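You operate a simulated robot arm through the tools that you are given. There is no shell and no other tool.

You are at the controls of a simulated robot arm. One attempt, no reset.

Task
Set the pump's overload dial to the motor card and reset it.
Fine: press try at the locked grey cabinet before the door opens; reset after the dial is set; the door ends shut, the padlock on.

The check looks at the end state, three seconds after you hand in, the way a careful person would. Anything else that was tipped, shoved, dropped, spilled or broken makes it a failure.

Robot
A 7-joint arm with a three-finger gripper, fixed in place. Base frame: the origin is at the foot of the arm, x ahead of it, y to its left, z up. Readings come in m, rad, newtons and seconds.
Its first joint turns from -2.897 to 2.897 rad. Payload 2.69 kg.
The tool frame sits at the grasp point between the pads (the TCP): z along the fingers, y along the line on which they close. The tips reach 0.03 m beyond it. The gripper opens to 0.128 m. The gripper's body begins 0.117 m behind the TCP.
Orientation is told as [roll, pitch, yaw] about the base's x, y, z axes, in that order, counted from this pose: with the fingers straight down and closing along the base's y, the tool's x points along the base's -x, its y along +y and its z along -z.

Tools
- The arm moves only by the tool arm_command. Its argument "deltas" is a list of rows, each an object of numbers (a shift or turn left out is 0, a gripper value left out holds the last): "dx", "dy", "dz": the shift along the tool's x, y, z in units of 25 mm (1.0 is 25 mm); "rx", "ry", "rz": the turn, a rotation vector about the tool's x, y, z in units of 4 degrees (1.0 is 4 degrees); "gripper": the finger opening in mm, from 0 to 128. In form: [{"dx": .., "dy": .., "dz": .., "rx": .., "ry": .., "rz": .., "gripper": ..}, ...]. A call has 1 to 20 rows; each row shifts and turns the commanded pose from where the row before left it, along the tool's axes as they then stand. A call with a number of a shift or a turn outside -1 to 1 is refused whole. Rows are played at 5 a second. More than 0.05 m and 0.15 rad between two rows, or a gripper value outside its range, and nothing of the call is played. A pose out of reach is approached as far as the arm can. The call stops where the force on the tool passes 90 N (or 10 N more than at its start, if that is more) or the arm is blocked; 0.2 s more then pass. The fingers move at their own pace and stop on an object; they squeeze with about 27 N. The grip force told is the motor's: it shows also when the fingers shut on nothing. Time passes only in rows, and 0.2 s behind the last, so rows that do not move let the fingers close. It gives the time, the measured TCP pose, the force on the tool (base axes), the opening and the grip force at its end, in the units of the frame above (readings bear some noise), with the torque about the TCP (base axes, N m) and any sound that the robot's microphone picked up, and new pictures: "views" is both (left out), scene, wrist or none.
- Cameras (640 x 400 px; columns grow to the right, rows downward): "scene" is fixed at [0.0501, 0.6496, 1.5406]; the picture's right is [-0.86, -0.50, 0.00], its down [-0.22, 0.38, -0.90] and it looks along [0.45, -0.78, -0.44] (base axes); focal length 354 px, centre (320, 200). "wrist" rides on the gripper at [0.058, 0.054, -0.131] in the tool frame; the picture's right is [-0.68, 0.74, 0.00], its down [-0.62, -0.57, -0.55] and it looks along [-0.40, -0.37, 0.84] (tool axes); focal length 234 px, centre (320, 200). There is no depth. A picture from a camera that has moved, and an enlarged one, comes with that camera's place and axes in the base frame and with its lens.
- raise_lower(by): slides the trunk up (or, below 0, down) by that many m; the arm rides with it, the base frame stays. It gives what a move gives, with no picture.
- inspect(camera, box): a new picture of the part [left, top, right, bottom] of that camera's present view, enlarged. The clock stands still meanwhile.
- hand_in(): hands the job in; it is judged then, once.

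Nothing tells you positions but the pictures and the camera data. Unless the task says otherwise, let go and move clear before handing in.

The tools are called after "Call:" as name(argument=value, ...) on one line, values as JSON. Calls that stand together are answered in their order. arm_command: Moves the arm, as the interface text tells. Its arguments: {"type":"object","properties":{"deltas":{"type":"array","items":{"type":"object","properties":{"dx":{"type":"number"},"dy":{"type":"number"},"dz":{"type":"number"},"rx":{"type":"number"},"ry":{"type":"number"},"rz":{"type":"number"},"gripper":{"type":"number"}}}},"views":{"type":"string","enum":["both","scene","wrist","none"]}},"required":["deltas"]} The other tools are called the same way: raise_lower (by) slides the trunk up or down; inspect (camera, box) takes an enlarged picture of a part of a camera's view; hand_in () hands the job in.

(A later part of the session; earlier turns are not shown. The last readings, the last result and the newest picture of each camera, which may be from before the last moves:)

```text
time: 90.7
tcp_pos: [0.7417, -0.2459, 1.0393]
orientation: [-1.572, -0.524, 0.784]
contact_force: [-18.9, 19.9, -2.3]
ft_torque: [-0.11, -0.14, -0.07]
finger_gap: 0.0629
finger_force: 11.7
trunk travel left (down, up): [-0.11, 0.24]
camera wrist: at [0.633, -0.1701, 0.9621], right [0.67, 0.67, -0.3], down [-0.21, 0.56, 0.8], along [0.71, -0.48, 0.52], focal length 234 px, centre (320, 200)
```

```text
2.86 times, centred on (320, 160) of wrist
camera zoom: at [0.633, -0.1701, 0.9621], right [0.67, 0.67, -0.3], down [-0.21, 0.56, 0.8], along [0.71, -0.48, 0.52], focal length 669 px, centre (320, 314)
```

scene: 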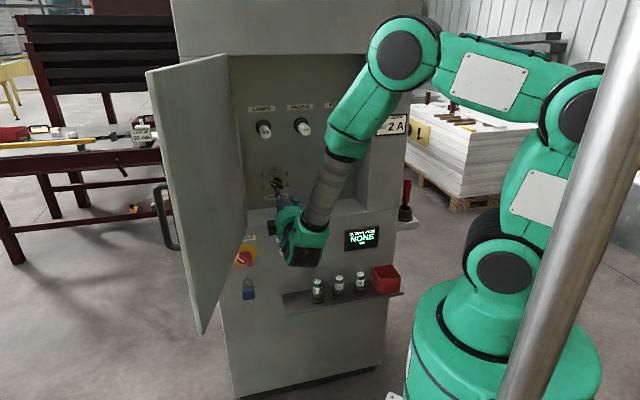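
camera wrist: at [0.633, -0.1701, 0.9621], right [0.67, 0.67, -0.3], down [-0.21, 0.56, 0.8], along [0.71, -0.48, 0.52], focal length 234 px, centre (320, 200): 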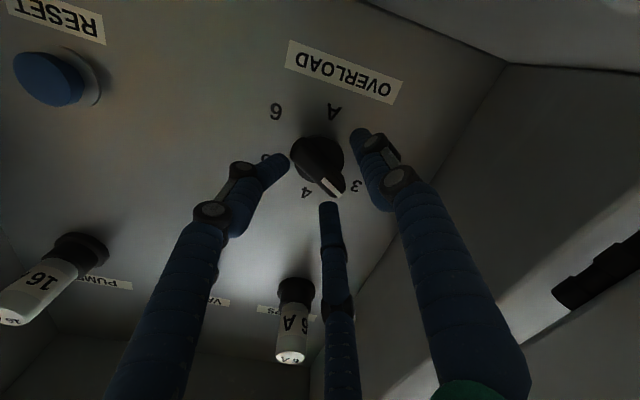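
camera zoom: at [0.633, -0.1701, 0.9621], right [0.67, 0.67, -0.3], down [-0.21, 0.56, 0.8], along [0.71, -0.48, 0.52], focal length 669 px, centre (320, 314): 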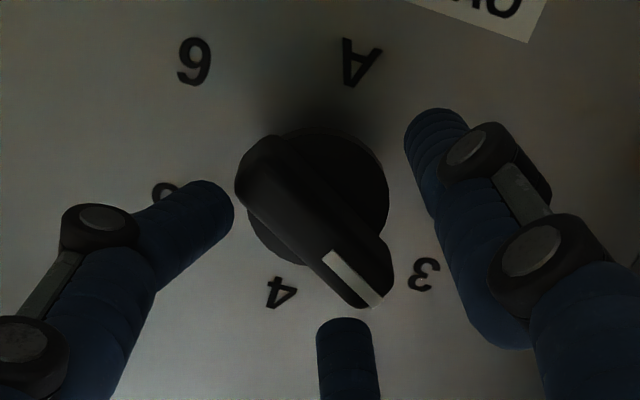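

The fingertips splayed against the dial's round base (gap 45→63 mm). I'll back off, narrow the gap so the tips straddle only the bar, and check the dial hasn't moved.

Call:
arm_command(deltas=[{"dz": -0.6}, {"dz": -0.6}, {"gripper": 30}, {}, {}], views="wrist")

Call:
inspect(camera="wrist", box=[220, 70, 420, 210])

Call:
inspect(camera="scene", box=[240, 155, 350, 215])

```text
time: 91.9
tcp_pos: [0.7227, -0.2259, 1.0388]
orientation: [-1.568, -0.522, 0.782]
contact_force: [0.1, 0.1, 0.0]
ft_torque: [-0.02, -0.01, 0.03]
finger_gap: 0.03
finger_force: 0.0
trunk travel left (down, up): [-0.11, 0.24]
camera wrist: at [0.6132, -0.1498, 0.9621], right [0.67, 0.67, -0.3], down [-0.21, 0.56, 0.8], along [0.71, -0.48, 0.52], focal length 234 px, centre (320, 200)
```

wrist: 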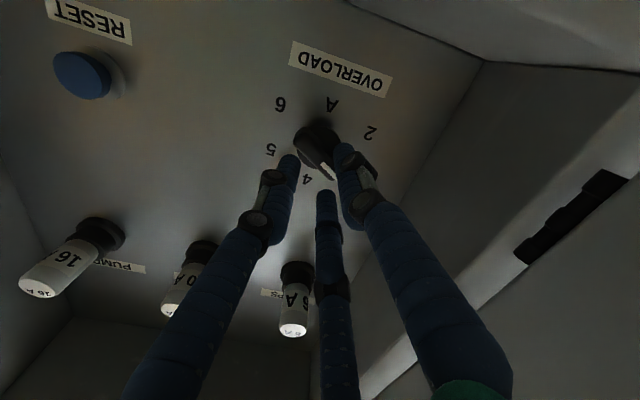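

```text
2.86 times, centred on (320, 140) of wrist
camera zoom: at [0.6132, -0.1498, 0.9621], right [0.67, 0.67, -0.3], down [-0.21, 0.56, 0.8], along [0.71, -0.48, 0.52], focal length 669 px, centre (320, 371)
```

zoom: 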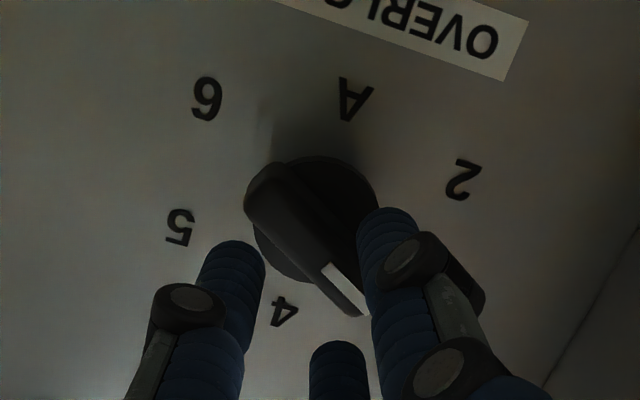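

```text
5.82 times, centred on (295, 185) of scene
camera zoom: at [0.0501, 0.6496, 1.5406], right [-0.86, -0.5, 0.0], down [-0.22, 0.38, -0.9], along [0.45, -0.78, -0.44], focal length 2057 px, centre (466, 287)
```

zoom: 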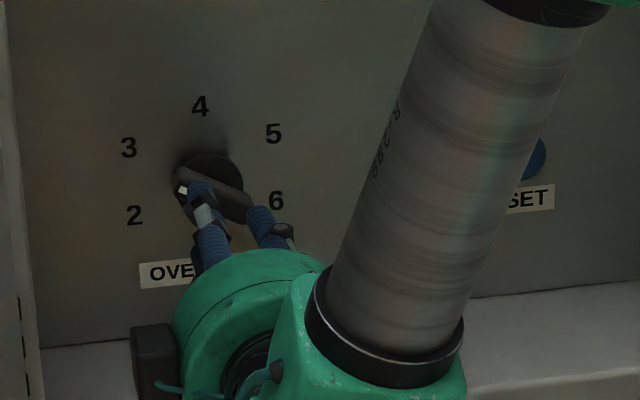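

The dial still points at 3. Now I advance slowly with the narrower gap, watching for contact.

Call:
arm_command(deltas=[{"dz": 0.4}, {"dz": 0.3}, {"dz": 0.2}, {}], views="wrist")

Call:
inspect(camera="wrist", box=[220, 80, 420, 220])

```text
time: 92.9
tcp_pos: [0.7391, -0.2418, 1.0395]
orientation: [-1.568, -0.522, 0.783]
contact_force: [0.3, 0.3, 0.8]
ft_torque: [0.02, 0.0, 0.02]
finger_gap: 0.0301
finger_force: 0.0
trunk travel left (down, up): [-0.11, 0.24]
camera wrist: at [0.6293, -0.1655, 0.962], right [0.67, 0.67, -0.3], down [-0.21, 0.56, 0.8], along [0.71, -0.48, 0.52], focal length 234 px, centre (320, 200)
```

wrist: 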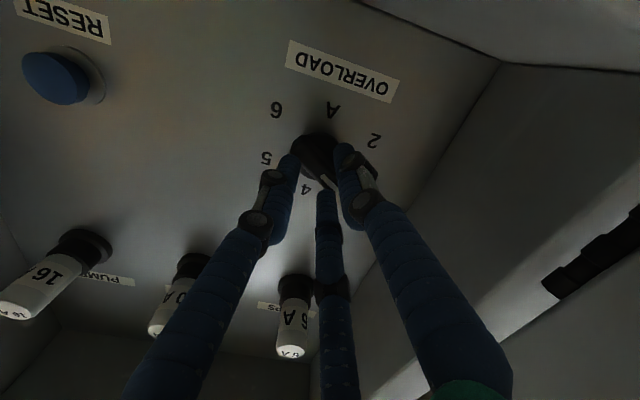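

```text
2.86 times, centred on (320, 150) of wrist
camera zoom: at [0.6293, -0.1655, 0.962], right [0.67, 0.67, -0.3], down [-0.21, 0.56, 0.8], along [0.71, -0.48, 0.52], focal length 669 px, centre (320, 343)
```

zoom: 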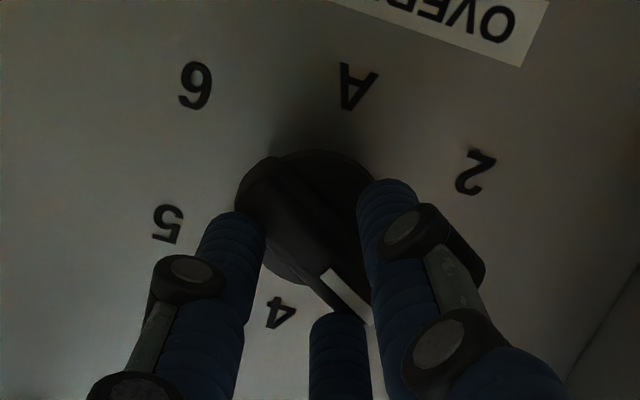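

Call:
arm_command(deltas=[{"dz": 0.15}, {}], views="none")

Call:
arm_command(deltas=[{"dz": 0.15}, {}], views="none")

```text
time: 93.5
tcp_pos: [0.7377, -0.2419, 1.0386]
orientation: [-1.57, -0.524, 0.786]
contact_force: [-29.9, 31.4, 2.8]
ft_torque: [-0.18, -0.16, -0.28]
finger_gap: 0.0301
finger_force: 0.0
trunk travel left (down, up): [-0.11, 0.24]
```

```text
time: 94.0
tcp_pos: [0.7389, -0.2414, 1.0393]
orientation: [-1.571, -0.522, 0.787]
contact_force: [-44.6, 35.6, 21.8]
ft_torque: [-0.59, -0.57, -0.67]
finger_gap: 0.0305
finger_force: 0.7
trunk travel left (down, up): [-0.11, 0.24]
stopped in row 2: the force on the tool passed its limit at 94 N (the readings are from after the stop); the commanded pose is now the measured one
```

The tips touch the dial's base disc. I'll back off about 4 mm and close on the bar.

Call:
arm_command(deltas=[{"dz": -0.2}, {}, {"gripper": 0}, {}, {}], views="wrist")

Call:
inspect(camera="wrist", box=[220, 80, 420, 220])

```text
time: 95.2
tcp_pos: [0.7379, -0.2413, 1.0367]
orientation: [-1.564, -0.52, 0.786]
contact_force: [0.8, -0.9, -0.7]
ft_torque: [-0.02, -0.02, 0.01]
finger_gap: 0.0024
finger_force: 27.0
trunk travel left (down, up): [-0.11, 0.24]
camera wrist: at [0.6288, -0.1658, 0.9596], right [0.67, 0.68, -0.3], down [-0.21, 0.56, 0.8], along [0.71, -0.47, 0.52], focal length 234 px, centre (320, 200)
```

wrist: 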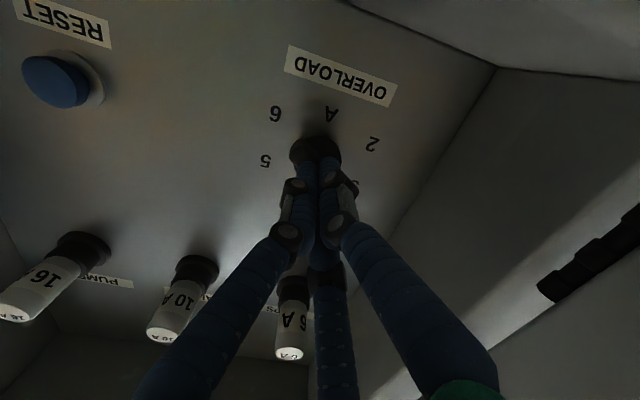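

```text
2.86 times, centred on (320, 150) of wrist
camera zoom: at [0.6288, -0.1658, 0.9596], right [0.67, 0.68, -0.3], down [-0.21, 0.56, 0.8], along [0.71, -0.47, 0.52], focal length 669 px, centre (320, 343)
```

zoom: 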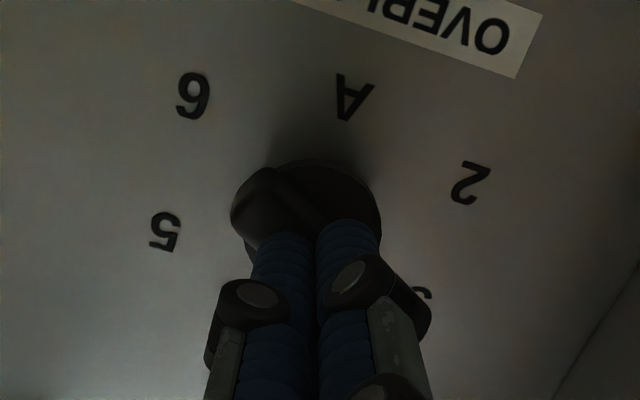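

The fingers closed on nothing, so the tips were still in front of the bar. I'll look from the scene camera to judge the depth.

Call:
inspect(camera="scene", box=[250, 160, 310, 210])

Call:
arm_command(deltas=[{"dz": 0.1}, {}], views="none")

```text
8.00 times, centred on (280, 185) of scene
camera zoom: at [0.0501, 0.6496, 1.5406], right [-0.86, -0.5, 0.0], down [-0.22, 0.38, -0.9], along [0.45, -0.78, -0.44], focal length 2829 px, centre (640, 320)
```

zoom: 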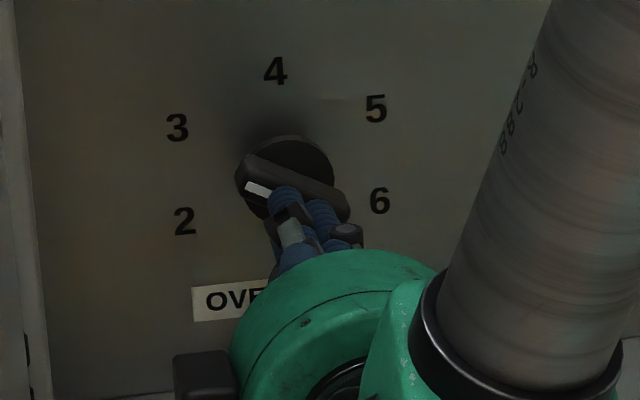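

```text
time: 95.8
tcp_pos: [0.7404, -0.2435, 1.0366]
orientation: [-1.564, -0.52, 0.785]
contact_force: [-0.1, 0.4, 0.6]
ft_torque: [0.02, 0.03, -0.03]
finger_gap: 0.0021
finger_force: 26.7
trunk travel left (down, up): [-0.11, 0.24]
```

No contact yet on-axis. I'll probe forward in small steps with closed fingers to find the bar's front face.

Call:
arm_command(deltas=[{"dz": 0.1}, {}], views="none")

Call:
arm_command(deltas=[{"dz": 0.1}, {}], views="none")

Call:
arm_command(deltas=[{"dz": 0.1}, {}], views="wrist")

```text
time: 96.4
tcp_pos: [0.7413, -0.2441, 1.0358]
orientation: [-1.564, -0.522, 0.786]
contact_force: [-18.6, 18.7, 0.8]
ft_torque: [-0.18, -0.2, -0.12]
finger_gap: 0.0021
finger_force: 26.6
trunk travel left (down, up): [-0.11, 0.24]
```

```text
time: 97.0
tcp_pos: [0.7408, -0.2443, 1.0372]
orientation: [-1.565, -0.518, 0.785]
contact_force: [-45.7, 47.8, -1.3]
ft_torque: [-0.27, -0.29, -0.18]
finger_gap: 0.0022
finger_force: 26.9
trunk travel left (down, up): [-0.11, 0.24]
```

```text
time: 97.5
tcp_pos: [0.7412, -0.2442, 1.0363]
orientation: [-1.566, -0.517, 0.788]
contact_force: [-43.1, 35.2, 19.5]
ft_torque: [-0.67, -0.64, -0.34]
finger_gap: 0.002
finger_force: 27.1
trunk travel left (down, up): [-0.11, 0.24]
stopped in row 2: the force on the tool passed its limit at 94 N (the readings are from after the stop); the commanded pose is now the measured one
camera wrist: at [0.6308, -0.1688, 0.9598], right [0.67, 0.68, -0.31], down [-0.21, 0.57, 0.8], along [0.71, -0.47, 0.52], focal length 234 px, centre (320, 200)
```

wrist: 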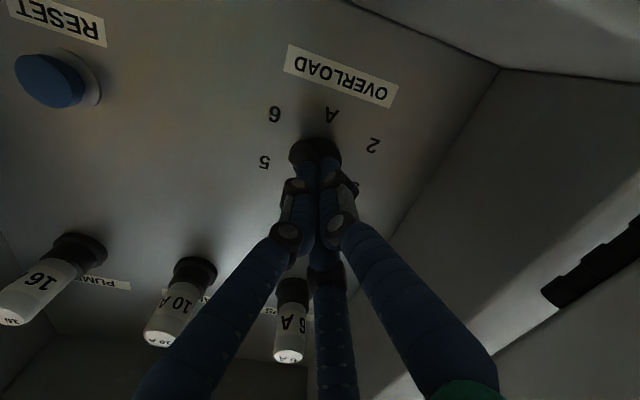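

Contact torque says the bar lies about 6–7 mm toward −y of the tool axis. I'll back off, shift, reopen to 36 mm and try again.

Call:
arm_command(deltas=[{"dz": -0.8}, {"dy": -0.27, "dx": 0.05, "gripper": 36}, {}, {}], views="wrist")

Call:
inspect(camera="wrist", box=[220, 70, 420, 210])

Call:
inspect(camera="scene", box=[250, 160, 310, 210])

```text
time: 98.5
tcp_pos: [0.7263, -0.2353, 1.0382]
orientation: [-1.559, -0.515, 0.784]
contact_force: [-0.7, 0.0, -1.0]
ft_torque: [-0.04, -0.02, -0.01]
finger_gap: 0.0361
finger_force: 0.1
trunk travel left (down, up): [-0.11, 0.24]
camera wrist: at [0.6158, -0.1607, 0.9627], right [0.67, 0.68, -0.31], down [-0.2, 0.56, 0.8], along [0.71, -0.47, 0.51], focal length 234 px, centre (320, 200)
```

wrist: 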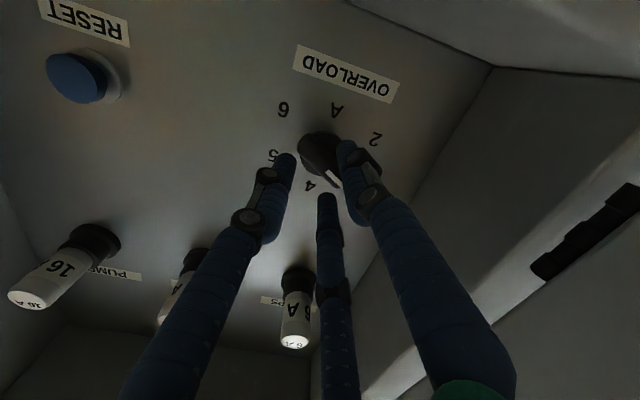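

```text
2.86 times, centred on (320, 140) of wrist
camera zoom: at [0.6158, -0.1607, 0.9627], right [0.67, 0.68, -0.31], down [-0.2, 0.56, 0.8], along [0.71, -0.47, 0.51], focal length 669 px, centre (320, 371)
```

zoom: 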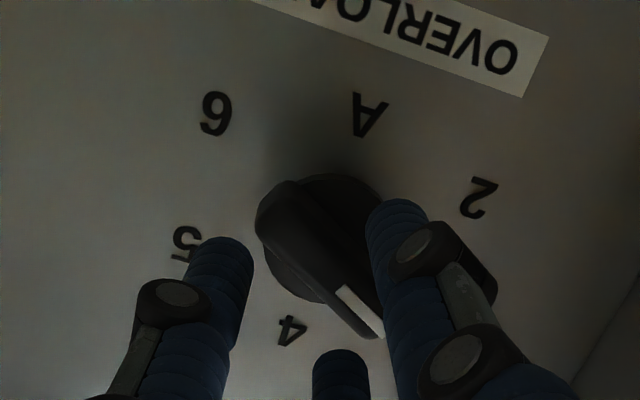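

```text
8.00 times, centred on (280, 185) of scene
camera zoom: at [0.0501, 0.6496, 1.5406], right [-0.86, -0.5, 0.0], down [-0.22, 0.38, -0.9], along [0.45, -0.78, -0.44], focal length 2829 px, centre (640, 320)
```

zoom: 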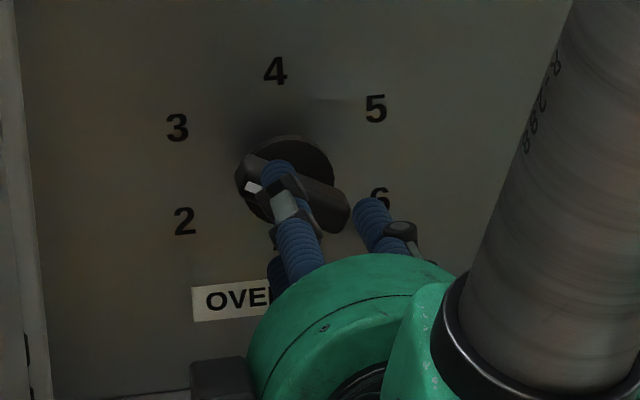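

Call:
arm_command(deltas=[{"dy": -0.08, "dx": 0.04, "dz": 0.3}, {"dz": 0.2}, {"dz": 0.15}, {}], views="none")

Call:
arm_command(deltas=[{"dz": 0.1}, {}], views="none")

```text
time: 99.5
tcp_pos: [0.7349, -0.2486, 1.0402]
orientation: [-1.56, -0.517, 0.785]
contact_force: [-19.6, 6.5, 2.4]
ft_torque: [0.05, 0.05, -0.63]
finger_gap: 0.0439
finger_force: 4.6
trunk travel left (down, up): [-0.11, 0.24]
```

```text
time: 100.0
tcp_pos: [0.7361, -0.2509, 1.0405]
orientation: [-1.559, -0.516, 0.785]
contact_force: [-29.3, 4.0, -0.5]
ft_torque: [0.1, 0.1, -0.86]
finger_gap: 0.0505
finger_force: 9.2
trunk travel left (down, up): [-0.11, 0.24]
```

The fingertips wedge outward on the knob's flank. I'll back out, open much wider, re-centre, and go in around the knob so the fingers can close on it from the sides.

Call:
arm_command(deltas=[{"dz": -0.6}, {"dz": -0.4, "gripper": 80}, {}, {}], views="both")

Call:
inspect(camera="scene", box=[250, 160, 310, 210])

Call:
inspect(camera="wrist", box=[220, 70, 420, 210])

```text
time: 101.0
tcp_pos: [0.7206, -0.233, 1.0396]
orientation: [-1.561, -0.518, 0.784]
contact_force: [1.1, 0.3, 0.7]
ft_torque: [-0.04, -0.02, 0.01]
finger_gap: 0.0801
finger_force: 0.0
trunk travel left (down, up): [-0.11, 0.24]
camera wrist: at [0.6109, -0.1574, 0.964], right [0.67, 0.68, -0.31], down [-0.2, 0.56, 0.8], along [0.71, -0.47, 0.52], focal length 234 px, centre (320, 200)
```

scene: 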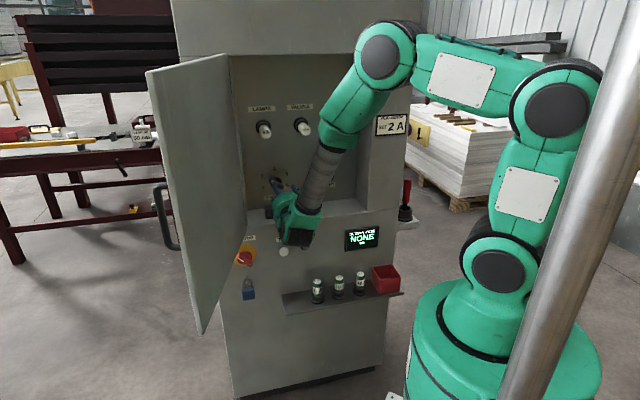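
wrist: 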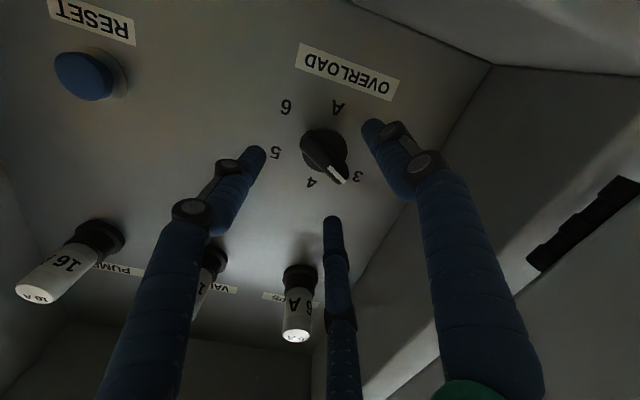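

```text
8.00 times, centred on (280, 185) of scene
camera zoom: at [0.0501, 0.6496, 1.5406], right [-0.86, -0.5, 0.0], down [-0.22, 0.38, -0.9], along [0.45, -0.78, -0.44], focal length 2829 px, centre (640, 320)
```

zoom: 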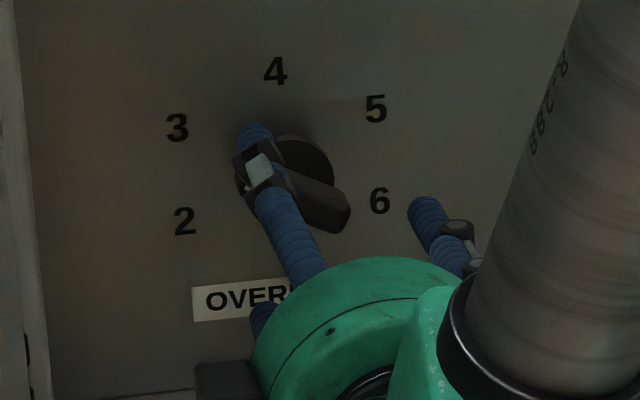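

```text
2.86 times, centred on (320, 140) of wrist
camera zoom: at [0.6109, -0.1574, 0.964], right [0.67, 0.68, -0.31], down [-0.2, 0.56, 0.8], along [0.71, -0.47, 0.52], focal length 669 px, centre (320, 371)
```

zoom: 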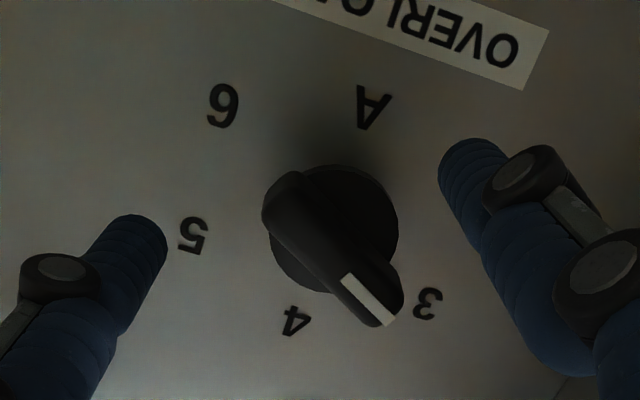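

The hand is really a three-jaw type: thumb at +y, two jaws at ±120°. That explains the wedging. I'll offset the tool so the bar lies between the thumb and the pair, with a ~56 mm opening, and go in past the bar's front.

Call:
arm_command(deltas=[{"dx": -0.12, "dy": -0.1, "gripper": 56}, {}, {"dz": 0.5}, {"dz": 0.3}, {}], views="wrist")

Call:
inspect(camera="wrist", box=[220, 80, 420, 220])

Call:
inspect(camera="scene", box=[250, 160, 310, 210])

```text
time: 102.2
tcp_pos: [0.7347, -0.2466, 1.0422]
orientation: [-1.559, -0.515, 0.783]
contact_force: [-0.8, -0.5, -0.7]
ft_torque: [0.01, 0.0, -0.01]
finger_gap: 0.0561
finger_force: 0.1
trunk travel left (down, up): [-0.11, 0.24]
camera wrist: at [0.626, -0.1708, 0.9675], right [0.67, 0.68, -0.31], down [-0.2, 0.56, 0.8], along [0.71, -0.47, 0.51], focal length 234 px, centre (320, 200)
```

wrist: 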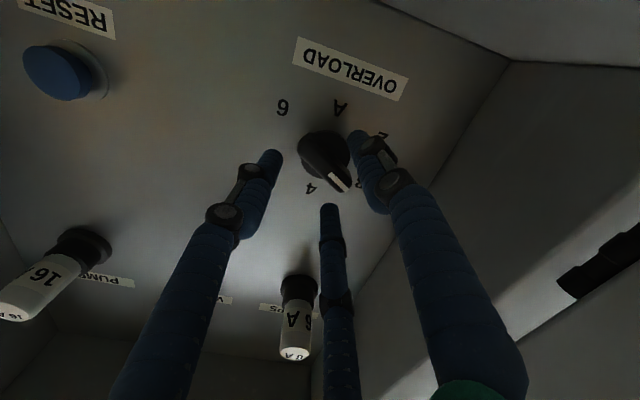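

```text
2.86 times, centred on (320, 150) of wrist
camera zoom: at [0.626, -0.1708, 0.9675], right [0.67, 0.68, -0.31], down [-0.2, 0.56, 0.8], along [0.71, -0.47, 0.51], focal length 669 px, centre (320, 343)
```

zoom: 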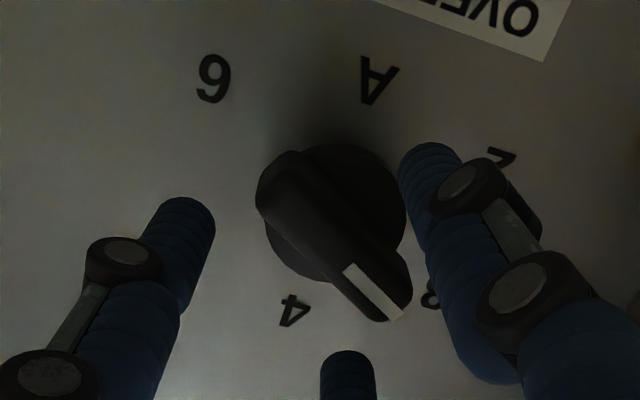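

```text
8.00 times, centred on (280, 185) of scene
camera zoom: at [0.0501, 0.6496, 1.5406], right [-0.86, -0.5, 0.0], down [-0.22, 0.38, -0.9], along [0.45, -0.78, -0.44], focal length 2829 px, centre (640, 320)
```

zoom: 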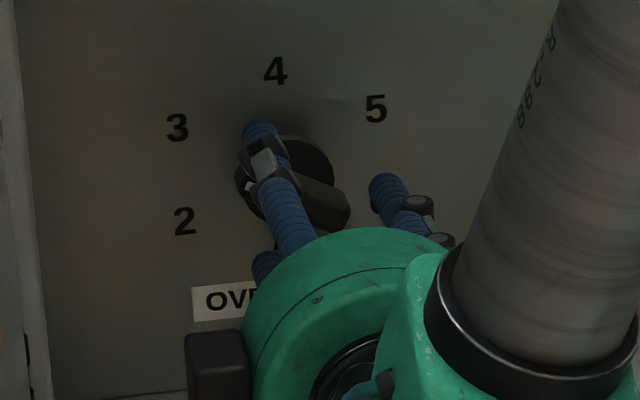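

No contact yet, good clearance. Continue in small steps.

Call:
arm_command(deltas=[{"dz": 0.2}, {}], views="none")

Call:
arm_command(deltas=[{"dz": 0.2}, {}], views="wrist")

Call:
inspect(camera="wrist", box=[220, 80, 420, 220])

```text
time: 102.8
tcp_pos: [0.7399, -0.2505, 1.0433]
orientation: [-1.56, -0.519, 0.784]
contact_force: [0.1, 0.8, 0.2]
ft_torque: [0.01, -0.02, 0.01]
finger_gap: 0.0561
finger_force: 0.0
trunk travel left (down, up): [-0.11, 0.24]
```

```text
time: 103.5
tcp_pos: [0.7431, -0.2538, 1.0426]
orientation: [-1.56, -0.516, 0.783]
contact_force: [0.9, -0.6, -0.2]
ft_torque: [-0.02, 0.01, 0.0]
finger_gap: 0.0562
finger_force: 0.1
trunk travel left (down, up): [-0.11, 0.24]
camera wrist: at [0.633, -0.1776, 0.9674], right [0.67, 0.68, -0.31], down [-0.2, 0.56, 0.8], along [0.71, -0.47, 0.51], focal length 234 px, centre (320, 200)
```

wrist: 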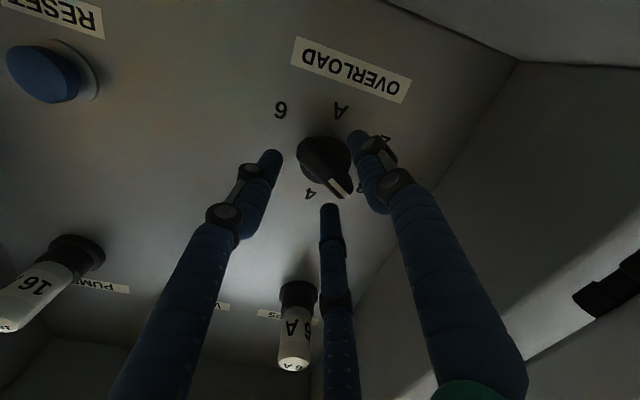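

```text
2.86 times, centred on (320, 150) of wrist
camera zoom: at [0.633, -0.1776, 0.9674], right [0.67, 0.68, -0.31], down [-0.2, 0.56, 0.8], along [0.71, -0.47, 0.51], focal length 669 px, centre (320, 343)
```

zoom: 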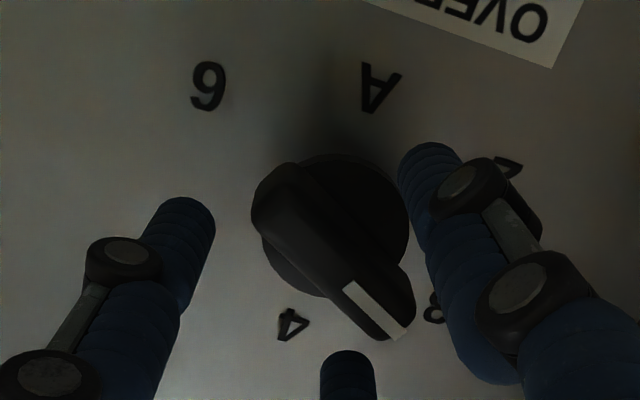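

The tips are now about 8 mm past the bar's front with no contact. A little deeper, then close gradually.

Call:
arm_command(deltas=[{"dz": 0.12}, {"gripper": 40}, {}, {}], views="none")

Call:
arm_command(deltas=[{"gripper": 28}, {}, {}], views="wrist")

Call:
inspect(camera="wrist", box=[220, 80, 420, 220])

```text
time: 104.5
tcp_pos: [0.7448, -0.2555, 1.0439]
orientation: [-1.561, -0.517, 0.784]
contact_force: [-0.9, 0.3, -0.3]
ft_torque: [-0.01, 0.01, 0.01]
finger_gap: 0.0398
finger_force: 0.0
trunk travel left (down, up): [-0.11, 0.24]
```

```text
time: 105.2
tcp_pos: [0.745, -0.2553, 1.0442]
orientation: [-1.56, -0.517, 0.784]
contact_force: [-0.1, -1.0, 3.1]
ft_torque: [-0.06, -0.09, -0.03]
finger_gap: 0.0289
finger_force: 0.2
trunk travel left (down, up): [-0.11, 0.24]
camera wrist: at [0.6349, -0.1797, 0.9677], right [0.67, 0.68, -0.31], down [-0.2, 0.56, 0.8], along [0.71, -0.47, 0.52], focal length 234 px, centre (320, 200)
```

wrist: 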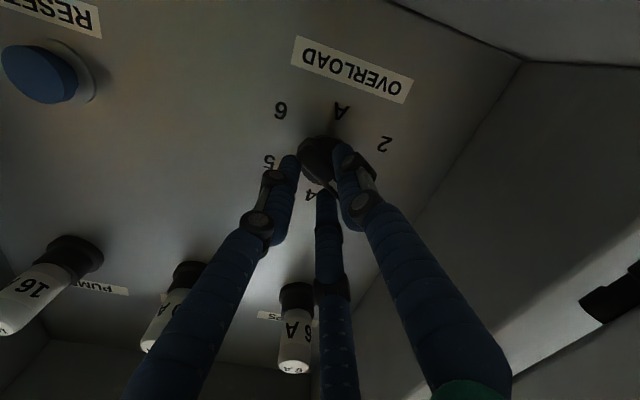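

```text
2.86 times, centred on (320, 150) of wrist
camera zoom: at [0.6349, -0.1797, 0.9677], right [0.67, 0.68, -0.31], down [-0.2, 0.56, 0.8], along [0.71, -0.47, 0.52], focal length 669 px, centre (320, 343)
```

zoom: 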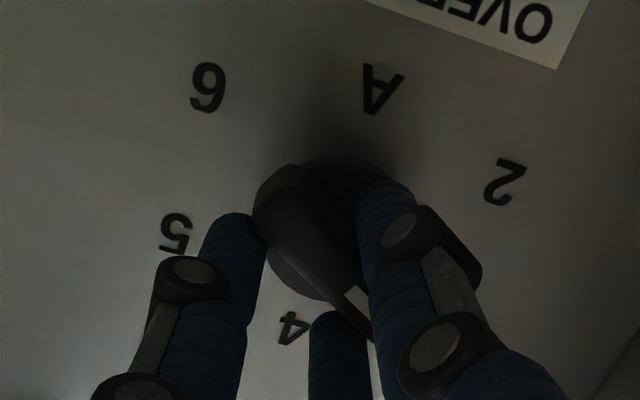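

Contact is starting at a gap of 29 mm. Closing to grip.

Call:
arm_command(deltas=[{"gripper": 20}, {}, {"gripper": 0}, {}, {}], views="wrist")

Call:
inspect(camera="wrist", box=[220, 80, 420, 220])

Call:
inspect(camera="scene", box=[250, 160, 310, 210])

```text
time: 106.5
tcp_pos: [0.7448, -0.255, 1.044]
orientation: [-1.561, -0.519, 0.782]
contact_force: [1.0, -5.4, 8.3]
ft_torque: [-0.16, -0.19, -0.12]
finger_gap: 0.0256
finger_force: 45.0
trunk travel left (down, up): [-0.11, 0.24]
camera wrist: at [0.635, -0.1799, 0.968], right [0.67, 0.68, -0.3], down [-0.21, 0.56, 0.8], along [0.71, -0.47, 0.52], focal length 234 px, centre (320, 200)
```

wrist: 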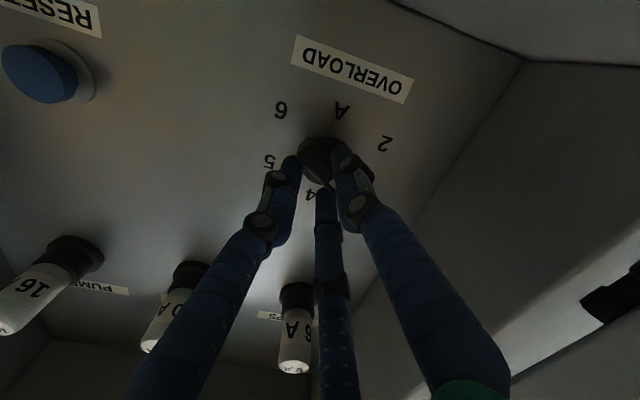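

```text
2.86 times, centred on (320, 150) of wrist
camera zoom: at [0.635, -0.1799, 0.968], right [0.67, 0.68, -0.3], down [-0.21, 0.56, 0.8], along [0.71, -0.47, 0.52], focal length 669 px, centre (320, 343)
```

zoom: 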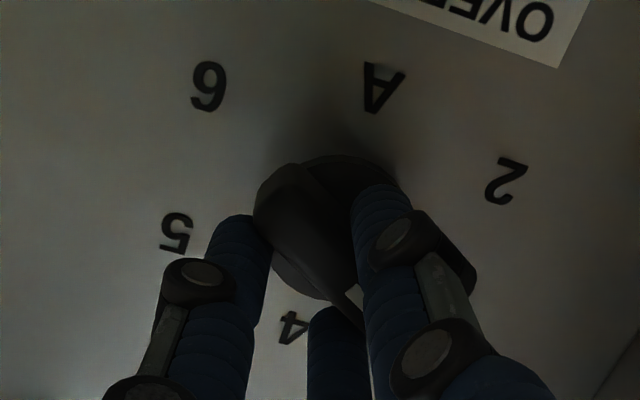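

```text
8.00 times, centred on (280, 185) of scene
camera zoom: at [0.0501, 0.6496, 1.5406], right [-0.86, -0.5, 0.0], down [-0.22, 0.38, -0.9], along [0.45, -0.78, -0.44], focal length 2829 px, centre (640, 320)
```

zoom: 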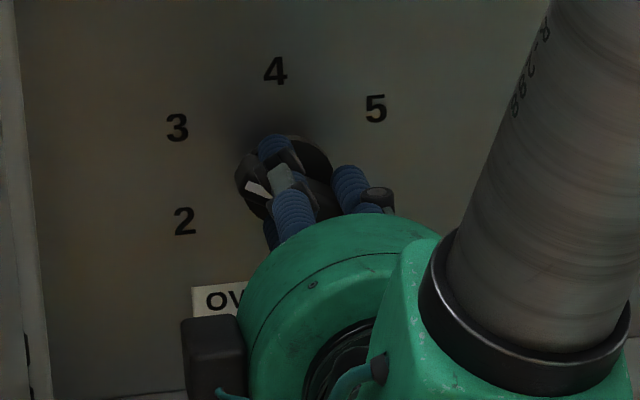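

The bar is gripped (gap 25.6 mm, low side load). Now I rotate counter-clockwise in steps about the dial axis.

Call:
arm_command(deltas=[{"rz": -1, "dx": -0.013}, {"rz": -1, "dx": -0.013}, {"rz": -1, "dx": -0.013}, {"rz": -1, "dx": -0.013}, {"rz": -1, "dx": -0.013}, {"rz": -1, "dx": -0.013}, {}], views="wrist")

Call:
inspect(camera="scene", box=[250, 160, 310, 210])

```text
time: 108.0
tcp_pos: [0.7469, -0.2541, 1.046]
orientation: [-1.564, -0.098, 0.788]
contact_force: [2.0, -4.0, 16.2]
ft_torque: [-0.32, -0.37, -0.2]
finger_gap: 0.0256
finger_force: 45.2
trunk travel left (down, up): [-0.11, 0.24]
camera wrist: at [0.6162, -0.1991, 0.9855], right [0.52, 0.53, -0.67], down [0.01, 0.78, 0.63], along [0.85, -0.33, 0.4], focal length 234 px, centre (320, 200)
```

wrist: 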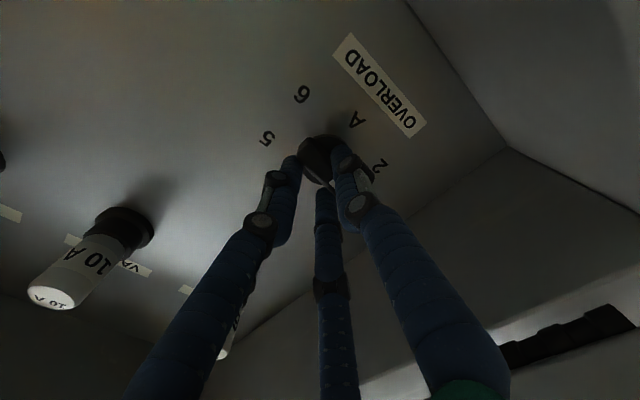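

```text
8.00 times, centred on (280, 185) of scene
camera zoom: at [0.0501, 0.6496, 1.5406], right [-0.86, -0.5, 0.0], down [-0.22, 0.38, -0.9], along [0.45, -0.78, -0.44], focal length 2829 px, centre (640, 320)
```

zoom: 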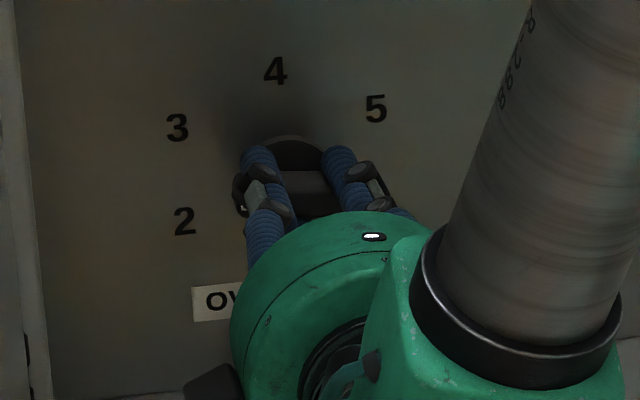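

The bar is turning with the gripper. Continuing the rest of the 60°.

Call:
arm_command(deltas=[{"rz": -1, "dx": -0.013, "dy": -0.03}, {"rz": -1, "dx": -0.013, "dy": -0.03}, {"rz": -1, "dx": -0.013}, {"rz": -1, "dx": -0.013}, {"rz": -1, "dx": -0.013}, {"rz": -1, "dx": -0.013}, {"rz": -1, "dx": -0.013}, {"rz": -1, "dx": -0.013}, {"rz": -1, "dx": -0.013}, {}], views="wrist")

Call:
inspect(camera="scene", box=[250, 160, 310, 210])

Call:
inspect(camera="wrist", box=[220, 80, 420, 220])

```text
time: 110.2
tcp_pos: [0.7483, -0.2526, 1.0464]
orientation: [-1.561, 0.531, 0.794]
contact_force: [13.7, 9.4, 10.3]
ft_torque: [0.03, -0.54, 0.4]
finger_gap: 0.0256
finger_force: 44.9
trunk travel left (down, up): [-0.11, 0.24]
camera wrist: at [0.6013, -0.2145, 1.0285], right [0.14, 0.16, -0.98], down [0.19, 0.97, 0.18], along [0.97, -0.21, 0.11], focal length 234 px, centre (320, 200)
```

wrist: 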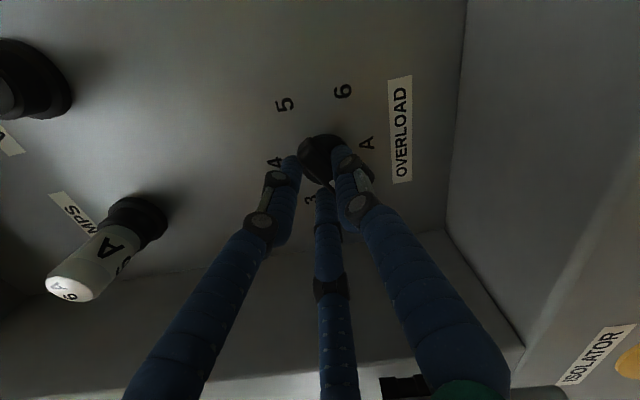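

```text
8.00 times, centred on (280, 185) of scene
camera zoom: at [0.0501, 0.6496, 1.5406], right [-0.86, -0.5, 0.0], down [-0.22, 0.38, -0.9], along [0.45, -0.78, -0.44], focal length 2829 px, centre (640, 320)
```

zoom: 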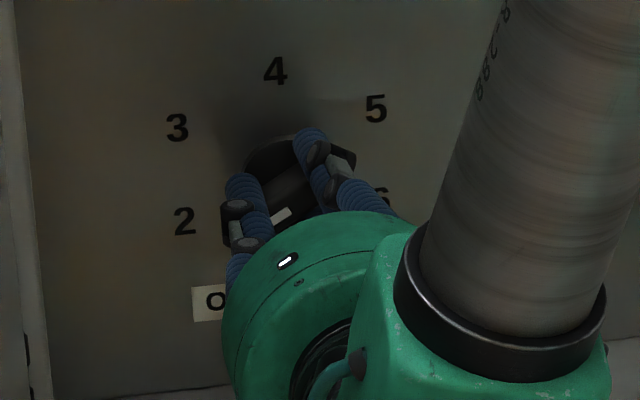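

```text
2.86 times, centred on (320, 150) of wrist
camera zoom: at [0.6013, -0.2145, 1.0285], right [0.14, 0.16, -0.98], down [0.19, 0.97, 0.18], along [0.97, -0.21, 0.11], focal length 669 px, centre (320, 343)
```

zoom: 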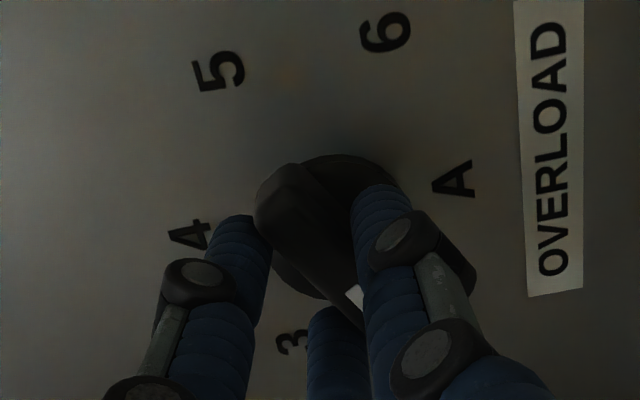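

The tool has rotated 60°. I'll release and back off to check the pointer.

Call:
arm_command(deltas=[{"gripper": 56}, {}, {}, {"dz": -0.5}, {"dz": -1}, {"dz": -1}, {"dz": -1}, {"dz": -1}], views="both")

Call:
inspect(camera="wrist", box=[220, 60, 420, 200])

Call:
inspect(camera="scene", box=[250, 160, 310, 210])

```text
time: 112.0
tcp_pos: [0.6689, -0.1736, 1.0462]
orientation: [-1.56, 0.528, 0.795]
contact_force: [0.0, -0.5, 0.0]
ft_torque: [-0.05, 0.0, 0.07]
finger_gap: 0.0564
finger_force: 0.1
trunk travel left (down, up): [-0.11, 0.24]
camera wrist: at [0.5211, -0.1362, 1.0298], right [0.14, 0.16, -0.98], down [0.19, 0.97, 0.18], along [0.97, -0.21, 0.11], focal length 234 px, centre (320, 200)
```

scene: 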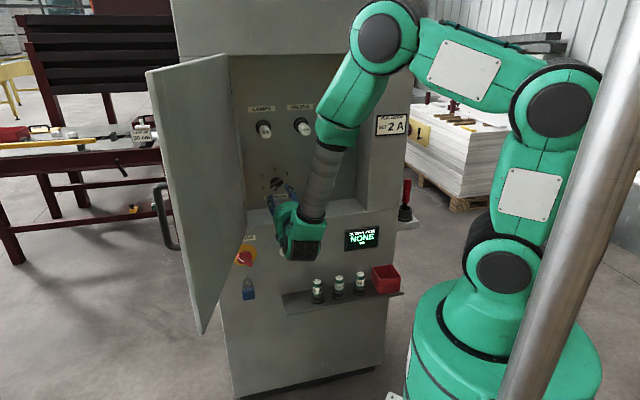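
wrist: 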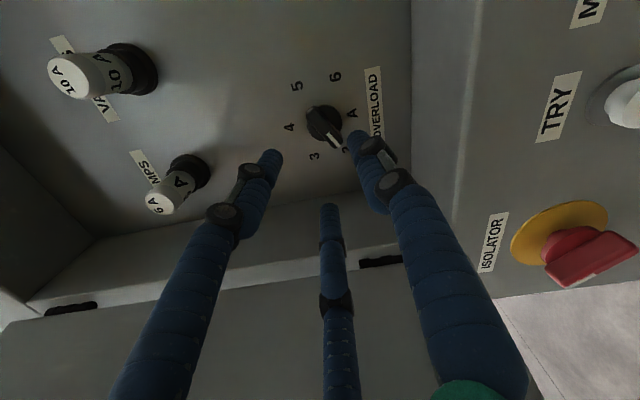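

```text
2.86 times, centred on (320, 130) of wrist
camera zoom: at [0.5211, -0.1362, 1.0298], right [0.14, 0.16, -0.98], down [0.19, 0.97, 0.18], along [0.97, -0.21, 0.11], focal length 669 px, centre (320, 400)
```

zoom: 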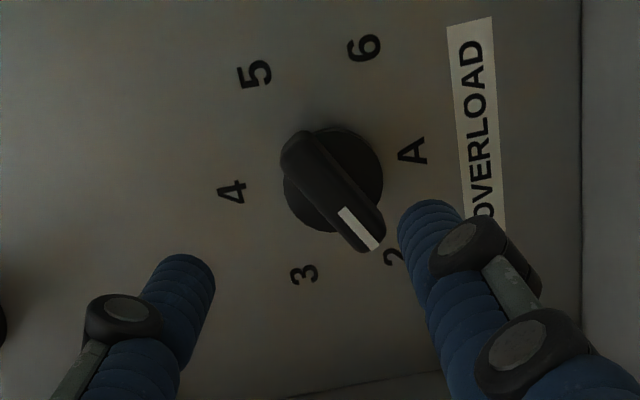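

```text
8.00 times, centred on (280, 185) of scene
camera zoom: at [0.0501, 0.6496, 1.5406], right [-0.86, -0.5, 0.0], down [-0.22, 0.38, -0.9], along [0.45, -0.78, -0.44], focal length 2829 px, centre (640, 320)
```

zoom: 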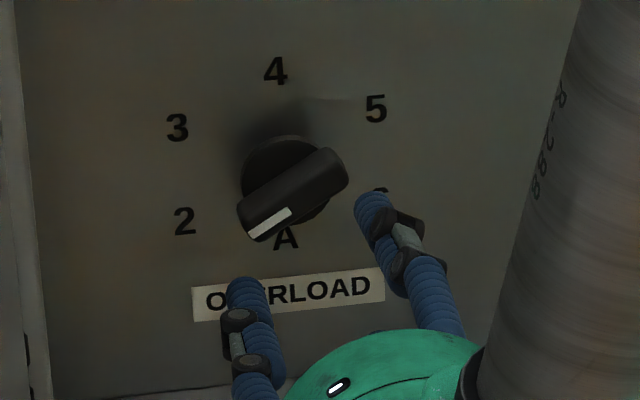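

The pointer is now on 2, within a degree or two. Next is RESET, at about h ≈ 0.149, z ≈ 1.037. I'll unroll the wrist, close the fingers and move over.

Call:
arm_command(deltas=[{"rz": 1, "gripper": 0}, {"rz": 1}, {"rz": 1}, {"rz": 1}, {"rz": 1}, {"rz": 1}, {"rz": 1}, {"rz": 1}, {"rz": 1}, {"rz": 1}, {"rz": 1}, {"rz": 1}, {"rz": 1}, {"rz": 1}, {"rz": 1}, {"rz": 1}, {"rz": 1}, {"rz": 1}, {"rz": 1}, {"rz": 1}], views="none")

Call:
arm_command(deltas=[{"rz": 1}, {"rz": 1}, {"rz": 1}, {"rz": 1}, {"rz": 1}, {"rz": 1}, {"rz": 1}, {"rz": 1}, {"rz": 1}, {"rz": 1}, {"dy": -1}, {"dy": -1}, {"dy": -1}, {"dy": -1}, {"dy": -1}, {"dy": -1}, {"dy": -1}, {"dy": -0.8}, {}], views="both")

Call:
inspect(camera="scene", box=[250, 160, 310, 210])

```text
time: 116.2
tcp_pos: [0.6681, -0.1727, 1.0471]
orientation: [-1.556, -0.867, 0.779]
contact_force: [-1.3, -0.7, -0.2]
ft_torque: [-0.01, -0.01, -0.02]
finger_gap: 0.0023
finger_force: 26.8
trunk travel left (down, up): [-0.11, 0.24]
```

```text
time: 120.2
tcp_pos: [0.5315, -0.3128, 1.0462]
orientation: [-0.624, -1.561, -0.156]
contact_force: [-0.5, -0.6, -0.1]
ft_torque: [-0.03, 0.01, 0.0]
finger_gap: 0.0021
finger_force: 26.7
trunk travel left (down, up): [-0.11, 0.24]
camera wrist: at [0.4754, -0.181, 0.9875], right [0.53, 0.52, 0.67], down [-0.78, -0.02, 0.62], along [0.34, -0.85, 0.4], focal length 234 px, centre (320, 200)
```

scene: 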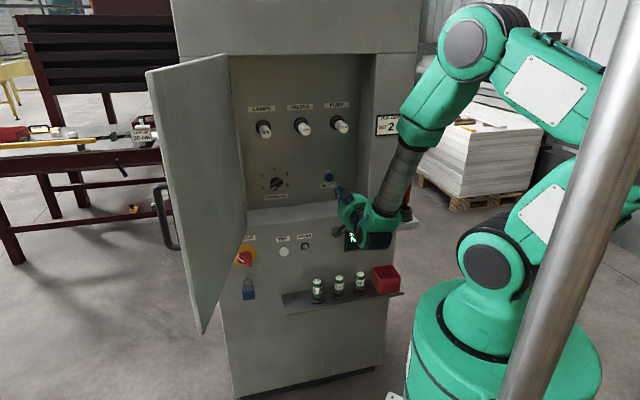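
wrist: 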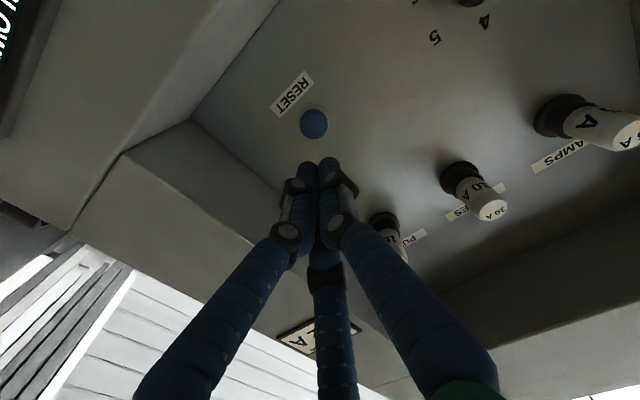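

```text
8.00 times, centred on (280, 185) of scene
camera zoom: at [0.0501, 0.6496, 1.5406], right [-0.86, -0.5, 0.0], down [-0.22, 0.38, -0.9], along [0.45, -0.78, -0.44], focal length 2829 px, centre (640, 320)
```

zoom: 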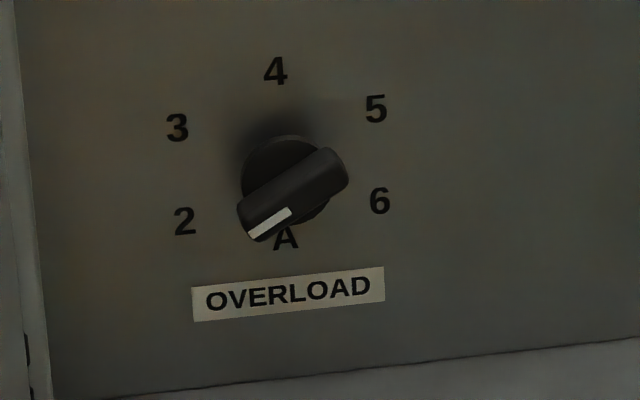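

The dial reads 2. Now I locate the RESET button precisely.

Call:
inspect(camera="wrist", box=[240, 60, 400, 180])

```text
3.33 times, centred on (320, 120) of wrist
camera zoom: at [0.4754, -0.181, 0.9875], right [0.53, 0.52, 0.67], down [-0.78, -0.02, 0.62], along [0.34, -0.85, 0.4], focal length 781 px, centre (320, 467)
```

zoom: 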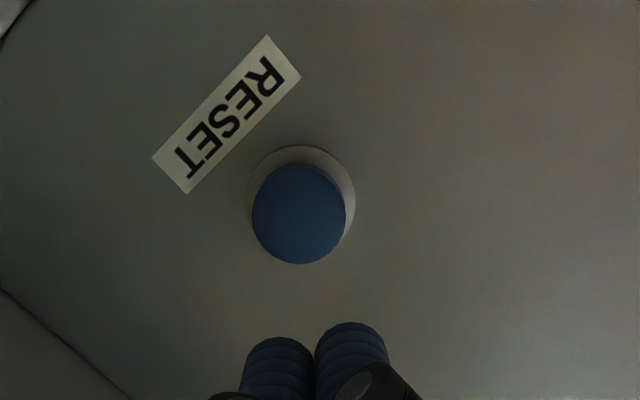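

Call:
arm_command(deltas=[{"dx": 0.33, "dy": -0.08}, {"dz": 1}, {"dz": 1}, {"dz": 1}, {"dz": 0.5}, {}], views="wrist")

Call:
inspect(camera="wrist", box=[240, 80, 400, 200])

```text
time: 121.7
tcp_pos: [0.5913, -0.375, 1.0381]
orientation: [-0.625, -1.561, -0.157]
contact_force: [0.8, 0.6, -0.3]
ft_torque: [0.0, 0.01, 0.0]
finger_gap: 0.0019
finger_force: 26.6
trunk travel left (down, up): [-0.11, 0.24]
camera wrist: at [0.5361, -0.244, 0.979], right [0.53, 0.52, 0.67], down [-0.78, -0.02, 0.62], along [0.34, -0.85, 0.4], focal length 234 px, centre (320, 200)
```

wrist: 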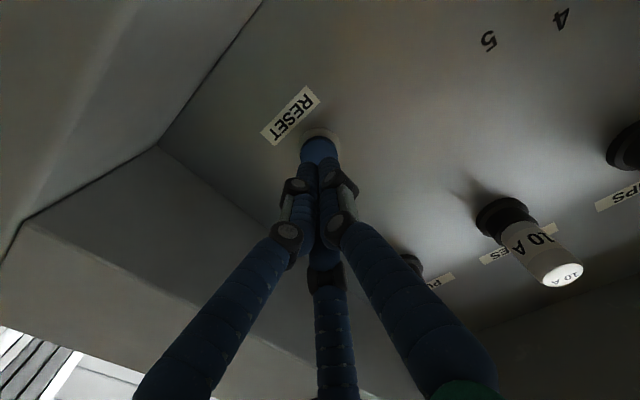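

```text
3.33 times, centred on (320, 140) of wrist
camera zoom: at [0.5361, -0.244, 0.979], right [0.53, 0.52, 0.67], down [-0.78, -0.02, 0.62], along [0.34, -0.85, 0.4], focal length 781 px, centre (320, 400)
```

zoom: 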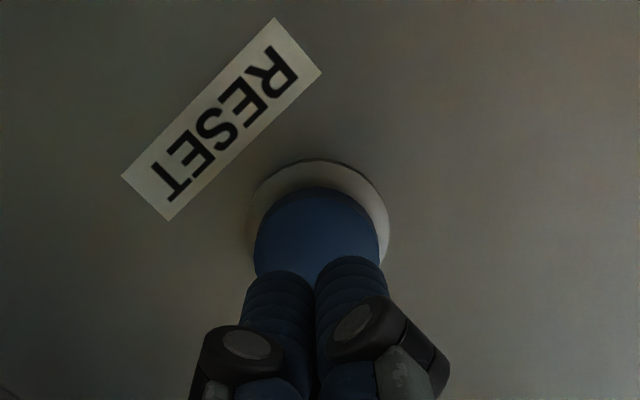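

Lined up on RESET. Pressing in small steps.

Call:
arm_command(deltas=[{"dz": 0.3}, {"dz": 0.2}, {"dz": 0.2}, {"dz": 0.2}, {}], views="none")

```text
time: 122.8
tcp_pos: [0.6085, -0.3916, 1.0378]
orientation: [-0.614, -1.56, -0.167]
contact_force: [-0.8, 0.1, 0.1]
ft_torque: [0.04, 0.0, -0.02]
finger_gap: 0.0021
finger_force: 26.8
trunk travel left (down, up): [-0.11, 0.24]
```

Call:
arm_command(deltas=[{"dz": 0.2}, {"dz": 0.2}, {}], views="wrist")

```text
time: 123.7
tcp_pos: [0.6136, -0.3963, 1.038]
orientation: [-0.618, -1.561, -0.161]
contact_force: [-0.3, 0.7, 0.1]
ft_torque: [0.01, -0.03, 0.01]
finger_gap: 0.0025
finger_force: 26.3
trunk travel left (down, up): [-0.11, 0.24]
camera wrist: at [0.5593, -0.2666, 0.9788], right [0.53, 0.52, 0.67], down [-0.78, -0.02, 0.62], along [0.34, -0.85, 0.4], focal length 234 px, centre (320, 200)
```

wrist: 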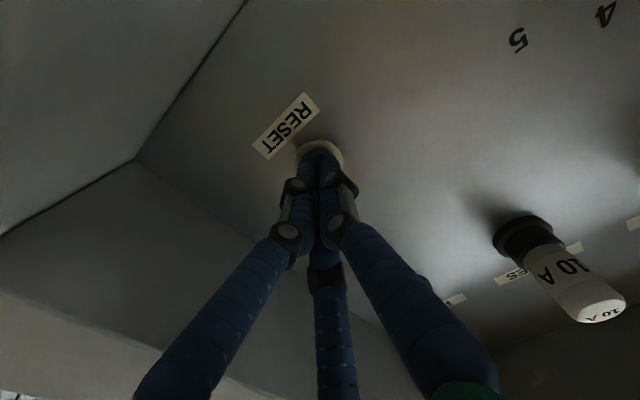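

Call:
arm_command(deltas=[{"dz": 0.15}, {"dz": 0.15}, {}], views="none")

```text
time: 124.5
tcp_pos: [0.6204, -0.4027, 1.0388]
orientation: [-0.652, -1.561, -0.132]
contact_force: [-1.5, 1.9, 0.1]
ft_torque: [0.0, -0.05, 0.04]
finger_gap: 0.0019
finger_force: 27.3
trunk travel left (down, up): [-0.11, 0.24]
heard: click
```

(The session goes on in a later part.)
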